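You operate a simulated robot arm through the tools that you are given. There is no shell and no other tool. Be economical: measure what you need, move in short steps, check, and stop when the job is done.

You are at the controls of a simulated robot arm. One attempt, no reset.

Task
Fetch the calibrator and set it on the top of the service bench.

It is judged by the outcome, as a careful person would: the job done as asked, and still so three seconds after it is handed in. It fails if anything else is knocked over, pushed out of place, dropped, spilled or broken.

Robot
A 6-joint arm with a two-finger parallel gripper, fixed in place. Base frame: the origin is at the foot of the arm, x ahead of it, y to its left, z up; the work surface is at about z = 0. Lengths are in mm, angles in degrees, forces in N, time in s.
With the tool pointing down near the work surface it reaches from about 140 to 580 mm from the base axis. Its first joint turns from -66.0 to 66.0 degrees. Payload 2.1 kg.
The tool frame sits at the grasp point between the pads (the TCP): z along the fingers, y along the line on which they close. The tips reach 30 mm beyond it. Largest opening 94 mm; finger width 28, thickness 10; the body of the gripper, 50 by 96 mm, starts 55 mm behind the TCP.
Orientation is told as [roll, pitch, yaw] about the base's x, y, z axes, in that order, counted from this pose: with the fingers straight down and closing along the base's y, the tool's x points along the base's -x, its y along +y and its z along -z.

Tools
- The arm moves only by the tool play_rows. Its argument "steps" is a list of rows, each a list of 3 entries, a list of its own where there are three numbers: the shift along the base's x, y, z in mm, then the turn about the base's z in degrees, then the closure, from 0 (fully open) to 1 (shut). In form: [[[tx, ty, tz], yaw, claw], ...]. A call has 1 to 8 rows; each row shifts and turns the commanded pose from where the row before left it. Rows are played at 5 a second. More than 50 mm and 8.6 degrees between two rows, or a gripper value outside its range, and nothing of the call is played. A pose out of reach is approached as far as the arm can. The call stops where the force on the tool passes 40 N (or 10 N more than at its start, if that is more) or the arm is blocked; 0.2 s more then pass. Each finger travels about 72 mm/s and halts on what it meets, pressing with about 39 N; the grip force reading is that of the motor and also rises with nothing between the fingers. The clock runs only during rows and for 0.2 s after the last one: add rows that do not move to give the fingers time. The reply holds the time, the measured pose of the TCP, the force on the tool along the base axes, the opening and the grip force, in the units named above and with some noise.
- Cameras (640 x 400 px; columns grow to the right, rows downward): "scene" is fixed at [53.8, -375.1, 478.9]; the picture's right is [0.77, -0.64, 0.00], its down [-0.40, -0.47, -0.79] and it looks along [0.51, 0.60, -0.62] (base axes); focal length 352 px, centre (320, 200). "wrist" rides on the gripper at [76, 14, -103] in the tool frame; the picture's right is [-0.18, 0.98, 0.00], its down [-0.75, -0.14, -0.64] and it looks along [-0.63, -0.12, 0.77] (tool axes); focal length 243 px, centre (320, 200). There is no depth. A picture from a camera that has moved, and an enlarged one, comes with that camera's place and axes in the base frame and with its lens.
- get_image(camera): a new picture of that camera. It takes no simulated time.
- enlarge(camera, box): a new picture of the part [left, top, right, bottom] of that camera's present view, enlarged. It takes no simulated time.
- finish_job(): hands the job in; it is judged then, once.

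Go step by step. Nothing tells you positions but the pictures and the camera data: compare them with the known pose of the tool, close in by small moves and look again before you grip or let go. The budget is 90 turns and 36 pictures, counting those below and the enlarged ones. Unless the task says otherwise, let go and move clear before handing in, and close with one line.

The tools are called after "Emit:" as name(argument=value, ...) on one line, values as JSON. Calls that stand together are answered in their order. play_rows: Moves the arm, as the interface text tells. Its arguments: {"type":"object","properties":{"steps":{"type":"array"}},"required":["steps"]} The other tools are called the same way: get_image (camera) takes a picture; enlarge (camera, box) takes an enlarged picture of a part of a camera's view; finish_job () hands the job in.

At the start:

```text
time: 0.0
position: [261.8, -64.5, 247.3]
ee_rot: [0.0, -0.1, -0.1]
ft_force: [-1.5, 0.7, -0.4]
finger_gap: 94.2
finger_force: 0.1
```

scene: 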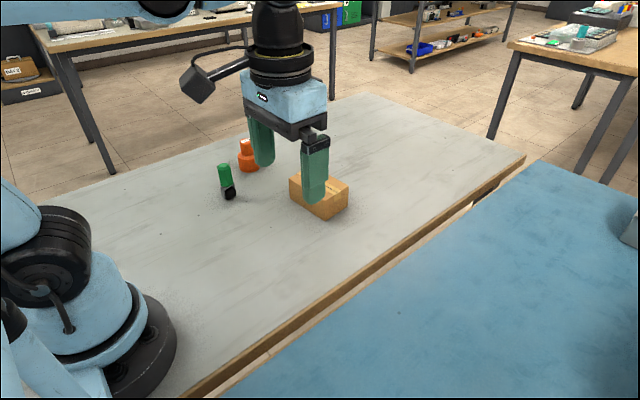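
wrist: 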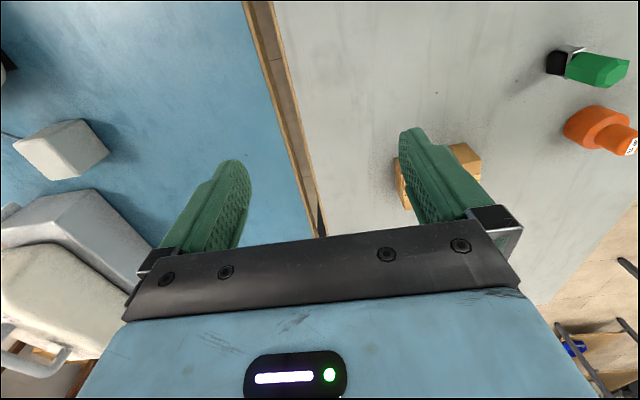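

I see a green/black object, an orange stepped object with a label and a cardboard box on the grey table, with a blue bench to the right. I'll enlarge to identify the calibrator and the service bench.

Emit:
enlarge(camera="scene", box=[200, 120, 360, 220])

Emit:
enlarge(camera="wrist", box=[520, 30, 640, 170])

Emit:
enlarge(camera="wrist", box=[0, 0, 320, 400])

```text
4.00 times, centred on (280, 170) of scene
camera zoom: at [53.8, -375.1, 478.9], right [0.77, -0.64, 0.0], down [-0.4, -0.47, -0.79], along [0.51, 0.6, -0.62], focal length 1408 px, centre (480, 320)
```

zoom: 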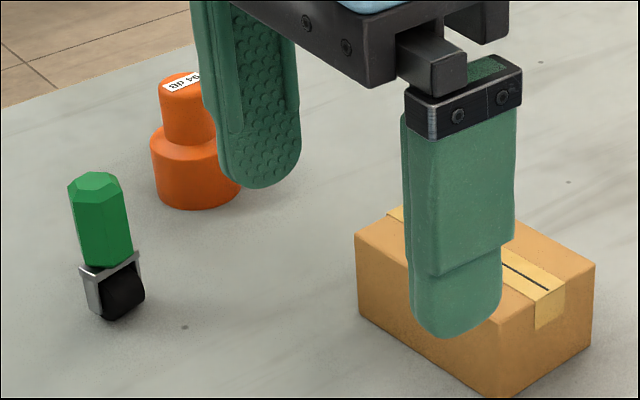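

```text
2.86 times, centred on (580, 100) of wrist
camera zoom: at [187.1, -50.6, 351.5], right [0.18, 0.98, 0.0], down [0.75, -0.14, 0.64], along [0.63, -0.12, -0.77], focal length 693 px, centre (-423, 486)
```

zoom: 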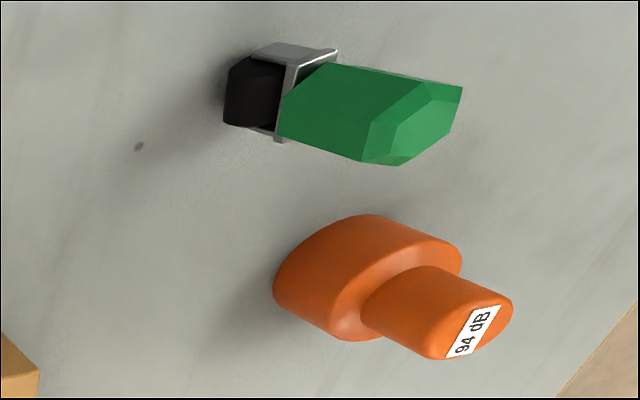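

```text
1.00 times, centred on (160, 200) of wrist
camera zoom: at [187.1, -50.6, 351.5], right [0.18, 0.98, 0.0], down [0.75, -0.14, 0.64], along [0.63, -0.12, -0.77], focal length 243 px, centre (480, 200)
```

zoom: 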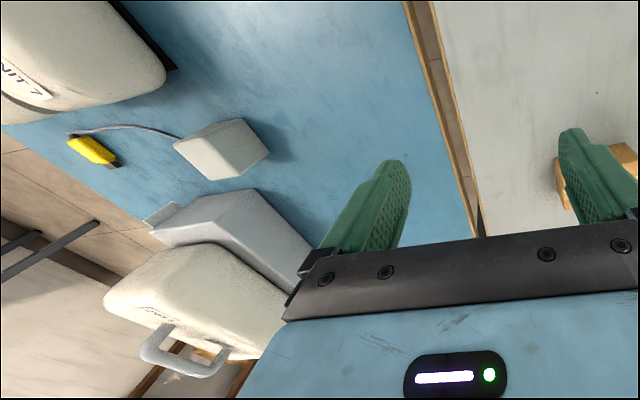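

The orange stepped piece reads "94 dB", so it is the sound calibrator. It stands at about (398, 304), roughly 75 mm high with a 56 mm base. Next I check the blue bench for a label, its height and free space.

Emit:
enlarge(camera="scene", box=[400, 150, 800, 400])

Emit:
enlarge(camera="wrist", box=[160, 0, 400, 150])

```text
refused: 800 is not a number from 0 to 640
```

```text
2.67 times, centred on (280, 75) of wrist
camera zoom: at [187.1, -50.6, 351.5], right [0.18, 0.98, 0.0], down [0.75, -0.14, 0.64], along [0.63, -0.12, -0.77], focal length 647 px, centre (427, 533)
```

zoom: 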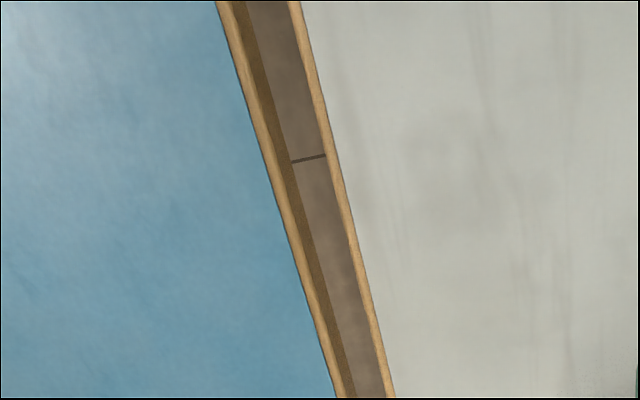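

The gap between the tables shows, with the blue bench edge near y = -138 if it is at z = 0. I'll look at the scene edge to fix the bench height.

Emit:
enlarge(camera="scene", box=[240, 200, 480, 350])

Emit:
enlarge(camera="scene", box=[440, 100, 640, 300])

```text
2.67 times, centred on (360, 275) of scene
camera zoom: at [53.8, -375.1, 478.9], right [0.77, -0.64, 0.0], down [-0.4, -0.47, -0.79], along [0.51, 0.6, -0.62], focal length 939 px, centre (213, 0)
```

zoom: 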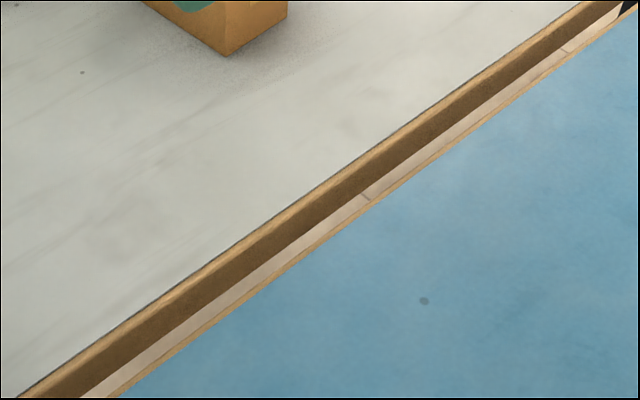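

```text
2.00 times, centred on (540, 200) of scene
camera zoom: at [53.8, -375.1, 478.9], right [0.77, -0.64, 0.0], down [-0.4, -0.47, -0.79], along [0.51, 0.6, -0.62], focal length 704 px, centre (-120, 200)
```

zoom: 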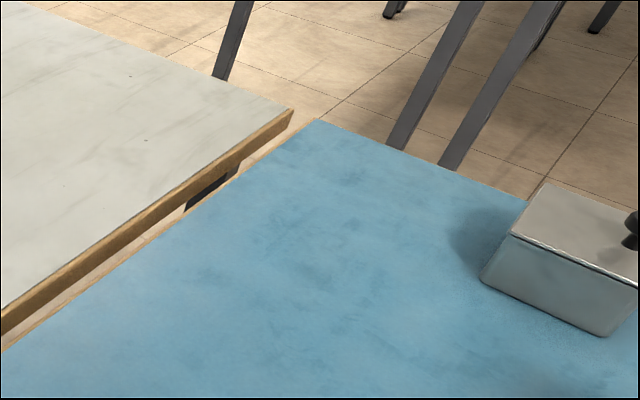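

The blue bench top is level with the work surface (z about 0, edge at y = -139), and the area around (380, -240) is free. Next I move over to the calibrator at height.

Emit:
play_rows(steps=[[[17, 46, 0], 0, 0], [[17, 46, 0], 0, 0], [[17, 46, 0], 0, 0], [[17, 46, 0], 0, 0], [[17, 46, 0], 0, 0], [[17, 46, 0], 0, 0], [[17, 46, 0], 0, 0], [[17, 46, 0], 0, 0]])

Emit:
play_rows(steps=[[[0, 0, -35], 0, 0], [[0, 0, -35], 0, 0], [[0, 0, 0], 0, 0]])

Emit:
get_image(camera="wrist")

Emit:
get_image(camera="scene")

```text
time: 1.8
position: [399.7, 306.2, 248.1]
ee_rot: [-0.1, -0.1, -0.2]
ft_force: [-0.2, 0.6, 0.0]
finger_gap: 93.9
finger_force: 0.1
```

```text
time: 2.6
position: [397.7, 303.5, 177.7]
ee_rot: [0.0, 0.0, 0.0]
ft_force: [0.6, 0.3, -0.4]
finger_gap: 93.9
finger_force: 0.1
```

```text
27 pictures are left
camera wrist: at [323.9, 316.8, 280.9], right [0.18, 0.98, 0.0], down [0.75, -0.14, 0.64], along [0.63, -0.12, -0.77], focal length 243 px, centre (320, 200)
```

wrist: 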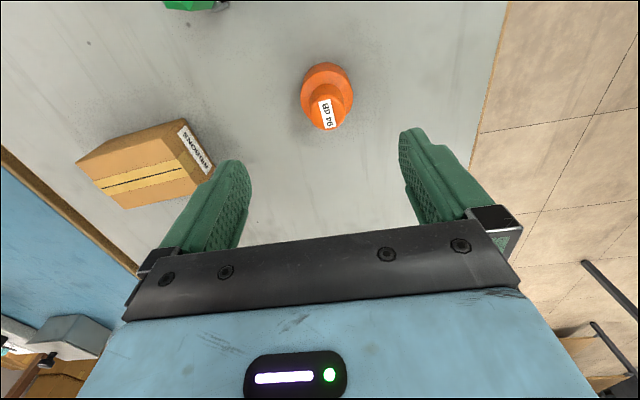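

```text
26 pictures are left
```

scene: 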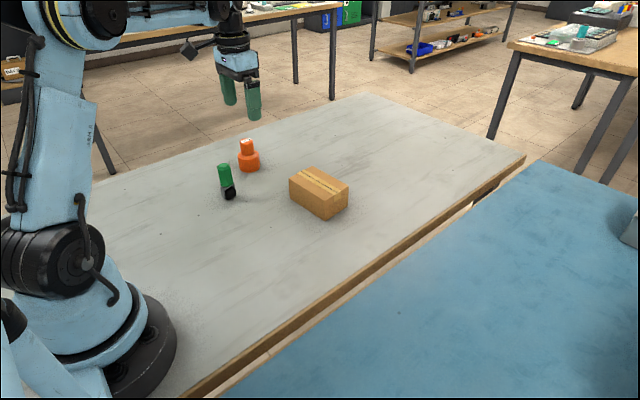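

The calibrator is visible between the fingers. I'll enlarge it to refine its position.

Emit:
enlarge(camera="wrist", box=[250, 40, 410, 140])

Emit:
enlarge(camera="scene", box=[200, 120, 296, 180])

```text
4.00 times, centred on (330, 90) of wrist
camera zoom: at [323.9, 316.8, 280.9], right [0.18, 0.98, 0.0], down [0.75, -0.14, 0.64], along [0.63, -0.12, -0.77], focal length 970 px, centre (280, 640)
```

zoom: 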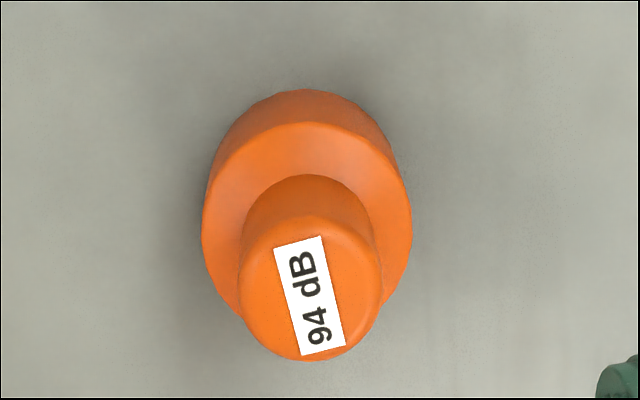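

```text
6.67 times, centred on (248, 150) of scene
camera zoom: at [53.8, -375.1, 478.9], right [0.77, -0.64, 0.0], down [-0.4, -0.47, -0.79], along [0.51, 0.6, -0.62], focal length 2347 px, centre (800, 533)
```

zoom: 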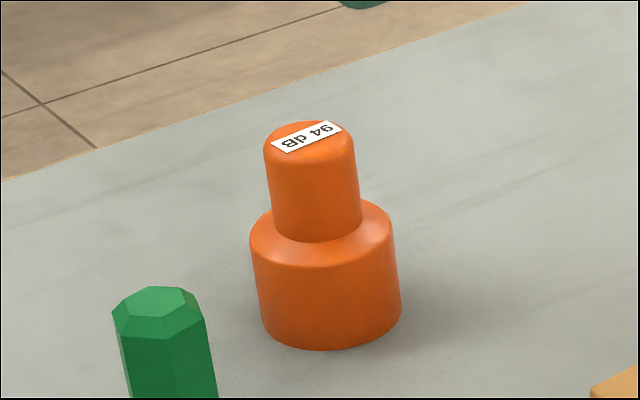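

The two views agree on the calibrator axis at about (402, 308), with the top at z of about 68 and a base of about 54 mm. I'll centre on it, come part way down and check.

Emit:
play_rows(steps=[[[4, 4.5, 0], 0, 0], [[0, 0, -35], 0, 0], [[0, 0, -35], 0, 0], [[0, 0, 0], 0, 0]])

Emit:
get_image(camera="wrist")

Emit:
enlarge(camera="scene", box=[192, 90, 320, 190])

```text
time: 3.6
position: [404.7, 305.5, 109.4]
ee_rot: [0.0, -0.1, 0.0]
ft_force: [0.3, -0.9, -0.3]
finger_gap: 93.8
finger_force: 0.1
```

```text
23 pictures are left
camera wrist: at [328.5, 320.0, 211.9], right [0.18, 0.98, 0.0], down [0.75, -0.14, 0.64], along [0.63, -0.12, -0.77], focal length 243 px, centre (320, 200)
```

wrist: 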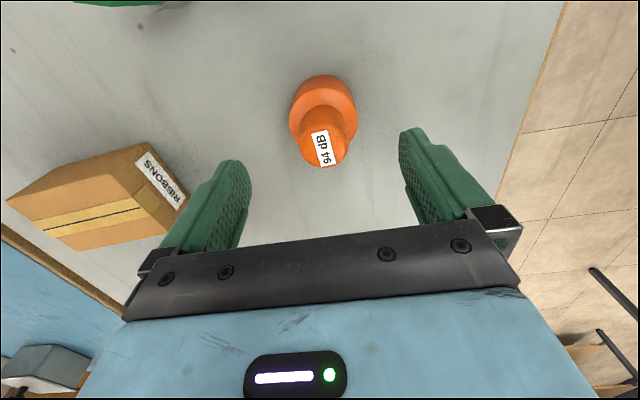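

```text
4.00 times, centred on (256, 140) of scene
camera zoom: at [53.8, -375.1, 478.9], right [0.77, -0.64, 0.0], down [-0.4, -0.47, -0.79], along [0.51, 0.6, -0.62], focal length 1408 px, centre (576, 440)
```

zoom: 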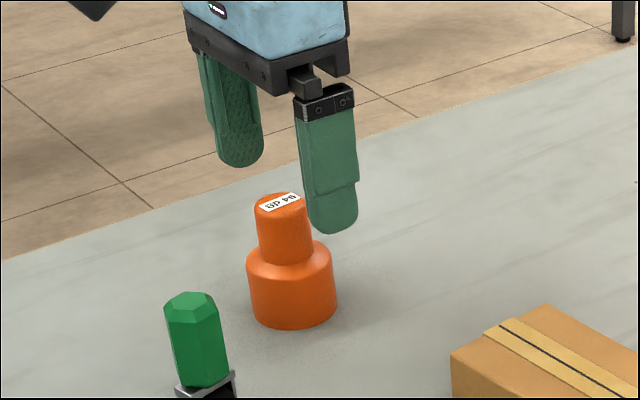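

The fingers straddle the calibrator, which I now place at (403, 307), well centred. I'll descend to z of about 35 and check before closing.

Emit:
play_rows(steps=[[[0, 0, -25], 0, 0], [[0, 0, -25], 0, 0], [[0, 0, -23], 0, 0], [[0, 0, 0], 0, 0]])

Emit:
enlarge(camera="scene", box=[192, 90, 320, 190])

Emit:
get_image(camera="wrist")

```text
time: 4.6
position: [402.8, 306.7, 35.8]
ee_rot: [0.0, -0.2, 0.0]
ft_force: [0.6, 0.2, -0.3]
finger_gap: 94.1
finger_force: 0.1
```

```text
4.00 times, centred on (256, 140) of scene
camera zoom: at [53.8, -375.1, 478.9], right [0.77, -0.64, 0.0], down [-0.4, -0.47, -0.79], along [0.51, 0.6, -0.62], focal length 1408 px, centre (576, 440)
```

zoom: 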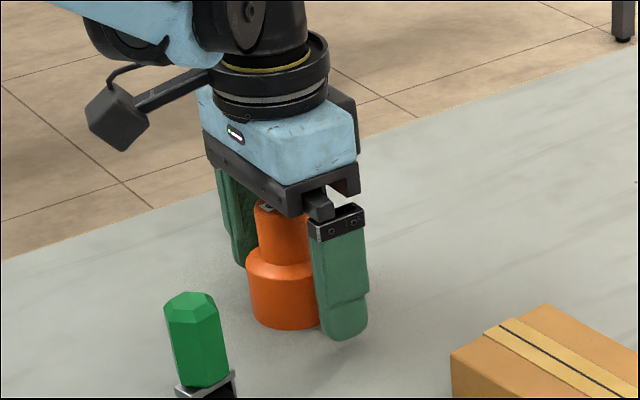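

```text
20 pictures are left
camera wrist: at [327.2, 319.8, 139.9], right [0.18, 0.98, 0.0], down [0.75, -0.14, 0.64], along [0.63, -0.12, -0.77], focal length 243 px, centre (320, 200)
```

wrist: 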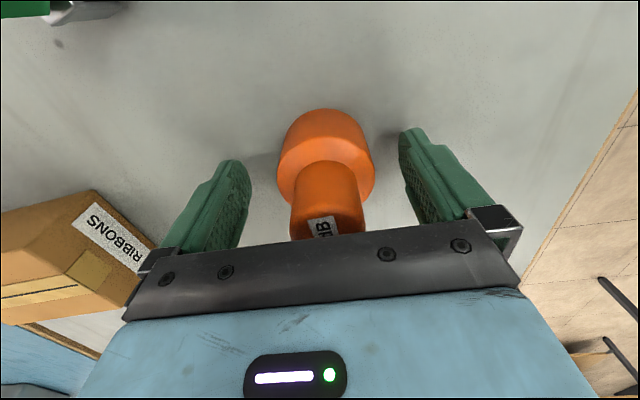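

The fingers are on either side of the base with clearance under the palm. Now I close on it.

Emit:
play_rows(steps=[[[0, 0, 0], 0, 0.25], [[0, 0, 0], 0, 0.5], [[0, 0, 0], 0, 0.7], [[0, 0, 0], 0, 0.7], [[0, 0, 0], 0, 0.7]])

Emit:
get_image(camera="wrist")

```text
time: 5.8
position: [402.7, 305.2, 37.1]
ee_rot: [0.0, -0.1, 0.0]
ft_force: [-0.3, -0.4, 0.1]
finger_gap: 51.5
finger_force: 39.3
```

```text
19 pictures are left
camera wrist: at [327.2, 319.8, 140.2], right [0.18, 0.98, 0.0], down [0.75, -0.14, 0.64], along [0.63, -0.12, -0.77], focal length 243 px, centre (320, 200)
```

wrist: 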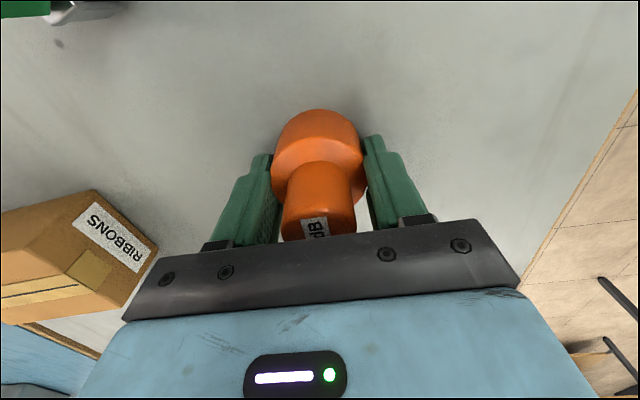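

The calibrator is gripped at 51.5 mm with 39 N. I'll lift it a little first and check that it holds.

Emit:
play_rows(steps=[[[0, 0, 10], 0, 0.7], [[0, 0, 20], 0, 0.7], [[0, 0, 30], 0, 0.7], [[0, 0, 40], 0, 0.7], [[0, 0, 40], 0, 0.7], [[0, 0, 0], 0, 0.7]])

Emit:
get_image(camera="wrist")

Emit:
get_image(camera="scene")

```text
time: 7.2
position: [404.3, 307.6, 176.9]
ee_rot: [0.0, -0.2, 0.0]
ft_force: [-1.0, 1.1, -0.6]
finger_gap: 51.0
finger_force: 39.3
```

```text
18 pictures are left
camera wrist: at [328.7, 321.2, 279.8], right [0.18, 0.98, 0.0], down [0.75, -0.14, 0.64], along [0.63, -0.12, -0.77], focal length 243 px, centre (320, 200)
```

wrist: 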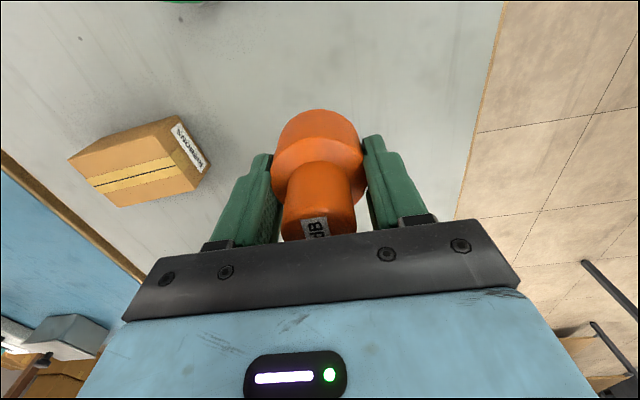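

```text
17 pictures are left
```

scene: 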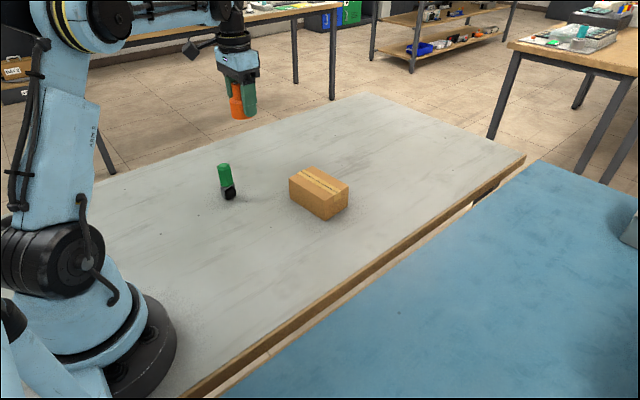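

It holds firmly and hangs straight. Next I carry it across at height towards (380, -240) over the blue bench.

Emit:
play_rows(steps=[[[-2, -35, 0], 0, 0.7], [[-2, -46, 0], 0, 0.7], [[-2, -46, 0], 0, 0.7], [[-2, -46, 0], 0, 0.7], [[-2, -46, 0], 0, 0.7], [[-2, -46, 0], 0, 0.7], [[-2, -46, 0], 0, 0.7]])

Emit:
play_rows(steps=[[[-2, -46, 0], 0, 0.7], [[-2, -46, 0], 0, 0.7], [[-2, -46, 0], 0, 0.7], [[-2, -46, 0], 0, 0.7], [[-2, -35, 0], 0, 0.7], [[-2, -17, 0], 0, 0.7], [[0, 0, 0], 0, 0.7]])

Emit:
get_image(camera="wrist")

Emit:
get_image(camera="scene")

```text
time: 8.8
position: [387.0, -3.7, 174.2]
ee_rot: [0.0, -0.1, 0.0]
ft_force: [-0.5, 0.0, -1.0]
finger_gap: 51.1
finger_force: 39.2
```

```text
time: 10.4
position: [374.3, -240.3, 173.3]
ee_rot: [-0.1, -0.1, 0.1]
ft_force: [0.2, 0.6, -0.7]
finger_gap: 51.1
finger_force: 38.9
```

```text
16 pictures are left
camera wrist: at [299.4, -226.4, 276.6], right [0.18, 0.98, 0.0], down [0.75, -0.14, 0.64], along [0.63, -0.12, -0.77], focal length 243 px, centre (320, 200)
```

wrist: 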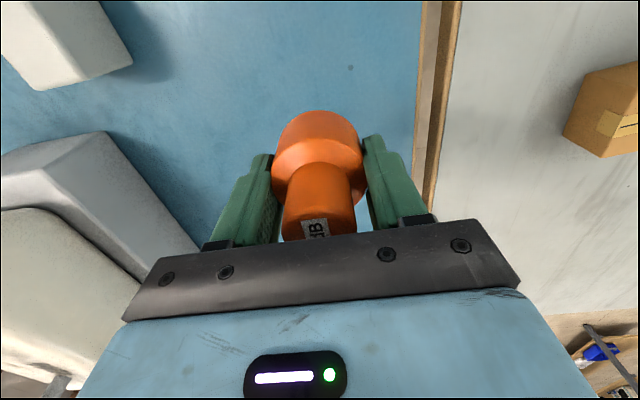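

```text
15 pictures are left
```

scene: 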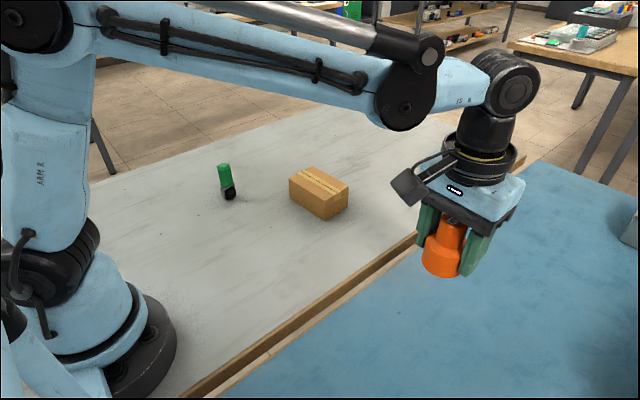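

The landing spot is clear, with bench items more than 150 mm away. I'll lower to about 12 mm above the surface, then go in small steps.

Emit:
play_rows(steps=[[[0, 0, -40], 0, 0.7], [[0, 0, -40], 0, 0.7], [[0, 0, -30], 0, 0.7], [[0, 0, -12], 0, 0.7], [[0, 0, -6], 0, 0.7], [[0, 0, 0], 0, 0.7]])

Emit:
enlarge(camera="scene", box=[360, 210, 520, 310])

```text
time: 11.8
position: [376.3, -237.5, 48.2]
ee_rot: [0.0, -0.1, 0.0]
ft_force: [0.1, -0.3, -1.3]
finger_gap: 51.1
finger_force: 39.0
```

```text
4.00 times, centred on (440, 260) of scene
camera zoom: at [53.8, -375.1, 478.9], right [0.77, -0.64, 0.0], down [-0.4, -0.47, -0.79], along [0.51, 0.6, -0.62], focal length 1408 px, centre (-160, -40)
```

zoom: 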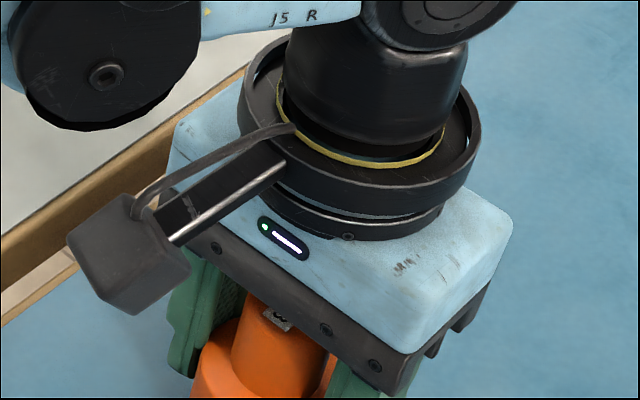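

No contact yet at z of about 48. I continue in small steps, watching the force.

Emit:
play_rows(steps=[[[0, 0, -3], 0, 0.7], [[0, 0, -3], 0, 0.7], [[0, 0, -2], 0, 0.7], [[0, 0, 0], 0, 0.7]])

Emit:
play_rows(steps=[[[0, 0, -1], 0, 0.7], [[0, 0, -1], 0, 0.7], [[0, 0, 0], 0, 0.7]])

Emit:
enlarge(camera="scene", box=[360, 250, 520, 350])

```text
time: 12.8
position: [375.7, -237.1, 38.7]
ee_rot: [0.0, -0.1, 0.1]
ft_force: [0.3, -0.3, -0.7]
finger_gap: 51.2
finger_force: 38.5
```

```text
time: 13.6
position: [376.5, -238.3, 37.1]
ee_rot: [0.0, -0.2, 0.0]
ft_force: [0.9, -0.6, -1.1]
finger_gap: 51.1
finger_force: 38.9
```

```text
4.00 times, centred on (440, 300) of scene
camera zoom: at [53.8, -375.1, 478.9], right [0.77, -0.64, 0.0], down [-0.4, -0.47, -0.79], along [0.51, 0.6, -0.62], focal length 1408 px, centre (-160, -200)
```

zoom: 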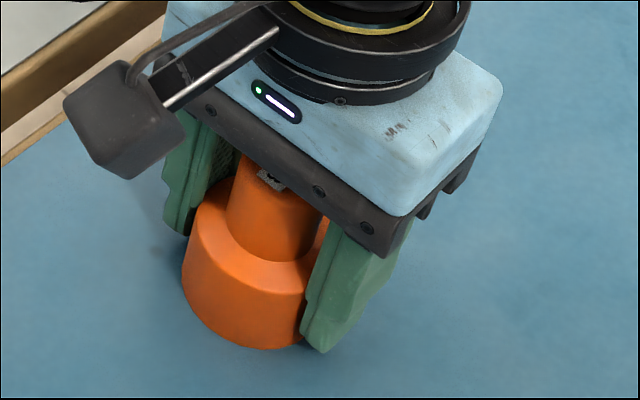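

It is at grasp height with no contact force yet, so I keep creeping down by 1 mm steps.

Emit:
play_rows(steps=[[[0, 0, -1], 0, 0.7], [[0, 0, 0], 0, 0.7]])

Emit:
play_rows(steps=[[[0, 0, -1], 0, 0.7], [[0, 0, 0], 0, 0.7]])

Emit:
play_rows(steps=[[[0, 0, -1], 0, 0.7], [[0, 0, 0], 0, 0.7]])

```text
time: 14.2
position: [376.2, -237.9, 36.3]
ee_rot: [0.2, 0.1, 0.0]
ft_force: [-2.1, 4.0, 19.3]
finger_gap: 51.5
finger_force: 39.3
```

```text
time: 14.8
position: [376.9, -238.4, 35.6]
ee_rot: [0.0, 0.0, -0.1]
ft_force: [-2.2, 3.1, 29.4]
finger_gap: 51.2
finger_force: 39.1
```

```text
time: 15.2
position: [375.6, -238.5, 35.4]
ee_rot: [0.0, -0.1, 0.0]
ft_force: [-0.4, 0.8, 7.7]
finger_gap: 51.2
finger_force: 39.1
stopped in row 2: the force on the tool passed its limit (the readings are from after the stop); the commanded pose is now the measured one
```

The base is resting on the bench (contact force felt, now 8 N). I'll open slowly and check.

Emit:
play_rows(steps=[[[0, 0, 0], 0, 0.4], [[0, 0, 0], 0, 0.3], [[0, 0, 0], 0, 0.15], [[0, 0, 0], 0, 0], [[0, 0, 0], 0, 0], [[0, 0, 0], 0, 0]])

Emit:
get_image(camera="wrist")

```text
time: 16.6
position: [376.2, -238.7, 34.3]
ee_rot: [-0.1, 0.0, 0.0]
ft_force: [-0.4, -0.7, -0.2]
finger_gap: 93.9
finger_force: 0.0
```

```text
12 pictures are left
camera wrist: at [300.8, -225.1, 138.1], right [0.18, 0.98, 0.0], down [0.75, -0.14, 0.64], along [0.63, -0.12, -0.77], focal length 243 px, centre (320, 200)
```

wrist: 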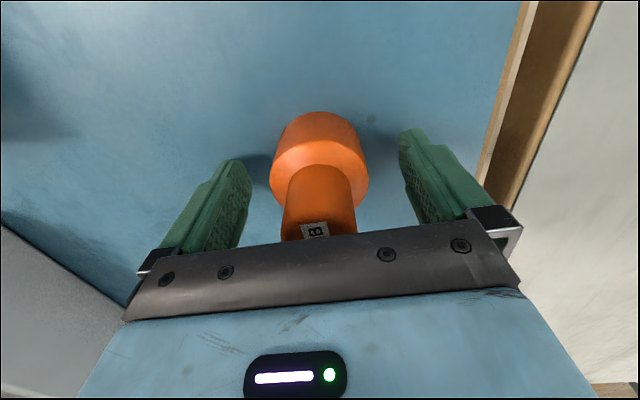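

The fingers are fully open and clear of the calibrator, so I rise straight up.

Emit:
play_rows(steps=[[[0, 0, 15], 0, 0], [[0, 0, 30], 0, 0], [[0, 0, 40], 0, 0], [[0, 0, 45], 0, 0], [[0, 0, 45], 0, 0], [[0, 0, 40], 0, 0], [[0, 0, 0], 0, 0]])

Emit:
get_image(camera="scene")

Emit:
get_image(camera="wrist")

```text
time: 18.2
position: [377.2, -236.5, 251.5]
ee_rot: [0.0, 0.0, 0.0]
ft_force: [-0.6, 0.7, 0.3]
finger_gap: 94.0
finger_force: 0.1
```

```text
11 pictures are left
```

scene: 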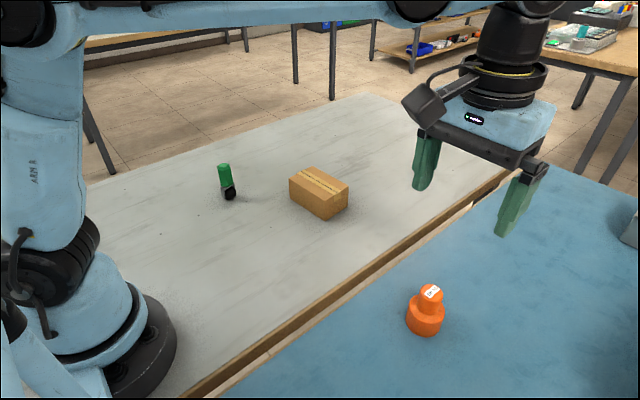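

```text
10 pictures are left
camera wrist: at [301.4, -223.9, 354.7], right [0.18, 0.98, 0.0], down [0.75, -0.14, 0.64], along [0.63, -0.12, -0.77], focal length 243 px, centre (320, 200)
```

wrist: 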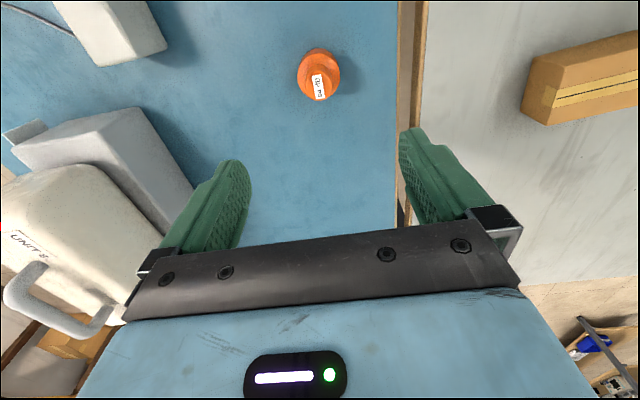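

The calibrator stands upright on the blue service bench, the arm is clear, and nothing else has moved. I'm handing the job in.

Emit:
finish_job()

```text
The job is handed in.
```

The orange "94 dB" calibrator is standing upright on the blue bench at about (376, -238), released, with the arm clear and nothing else moved. No label names the service bench; I took it to be the blue one, which has the units on it.
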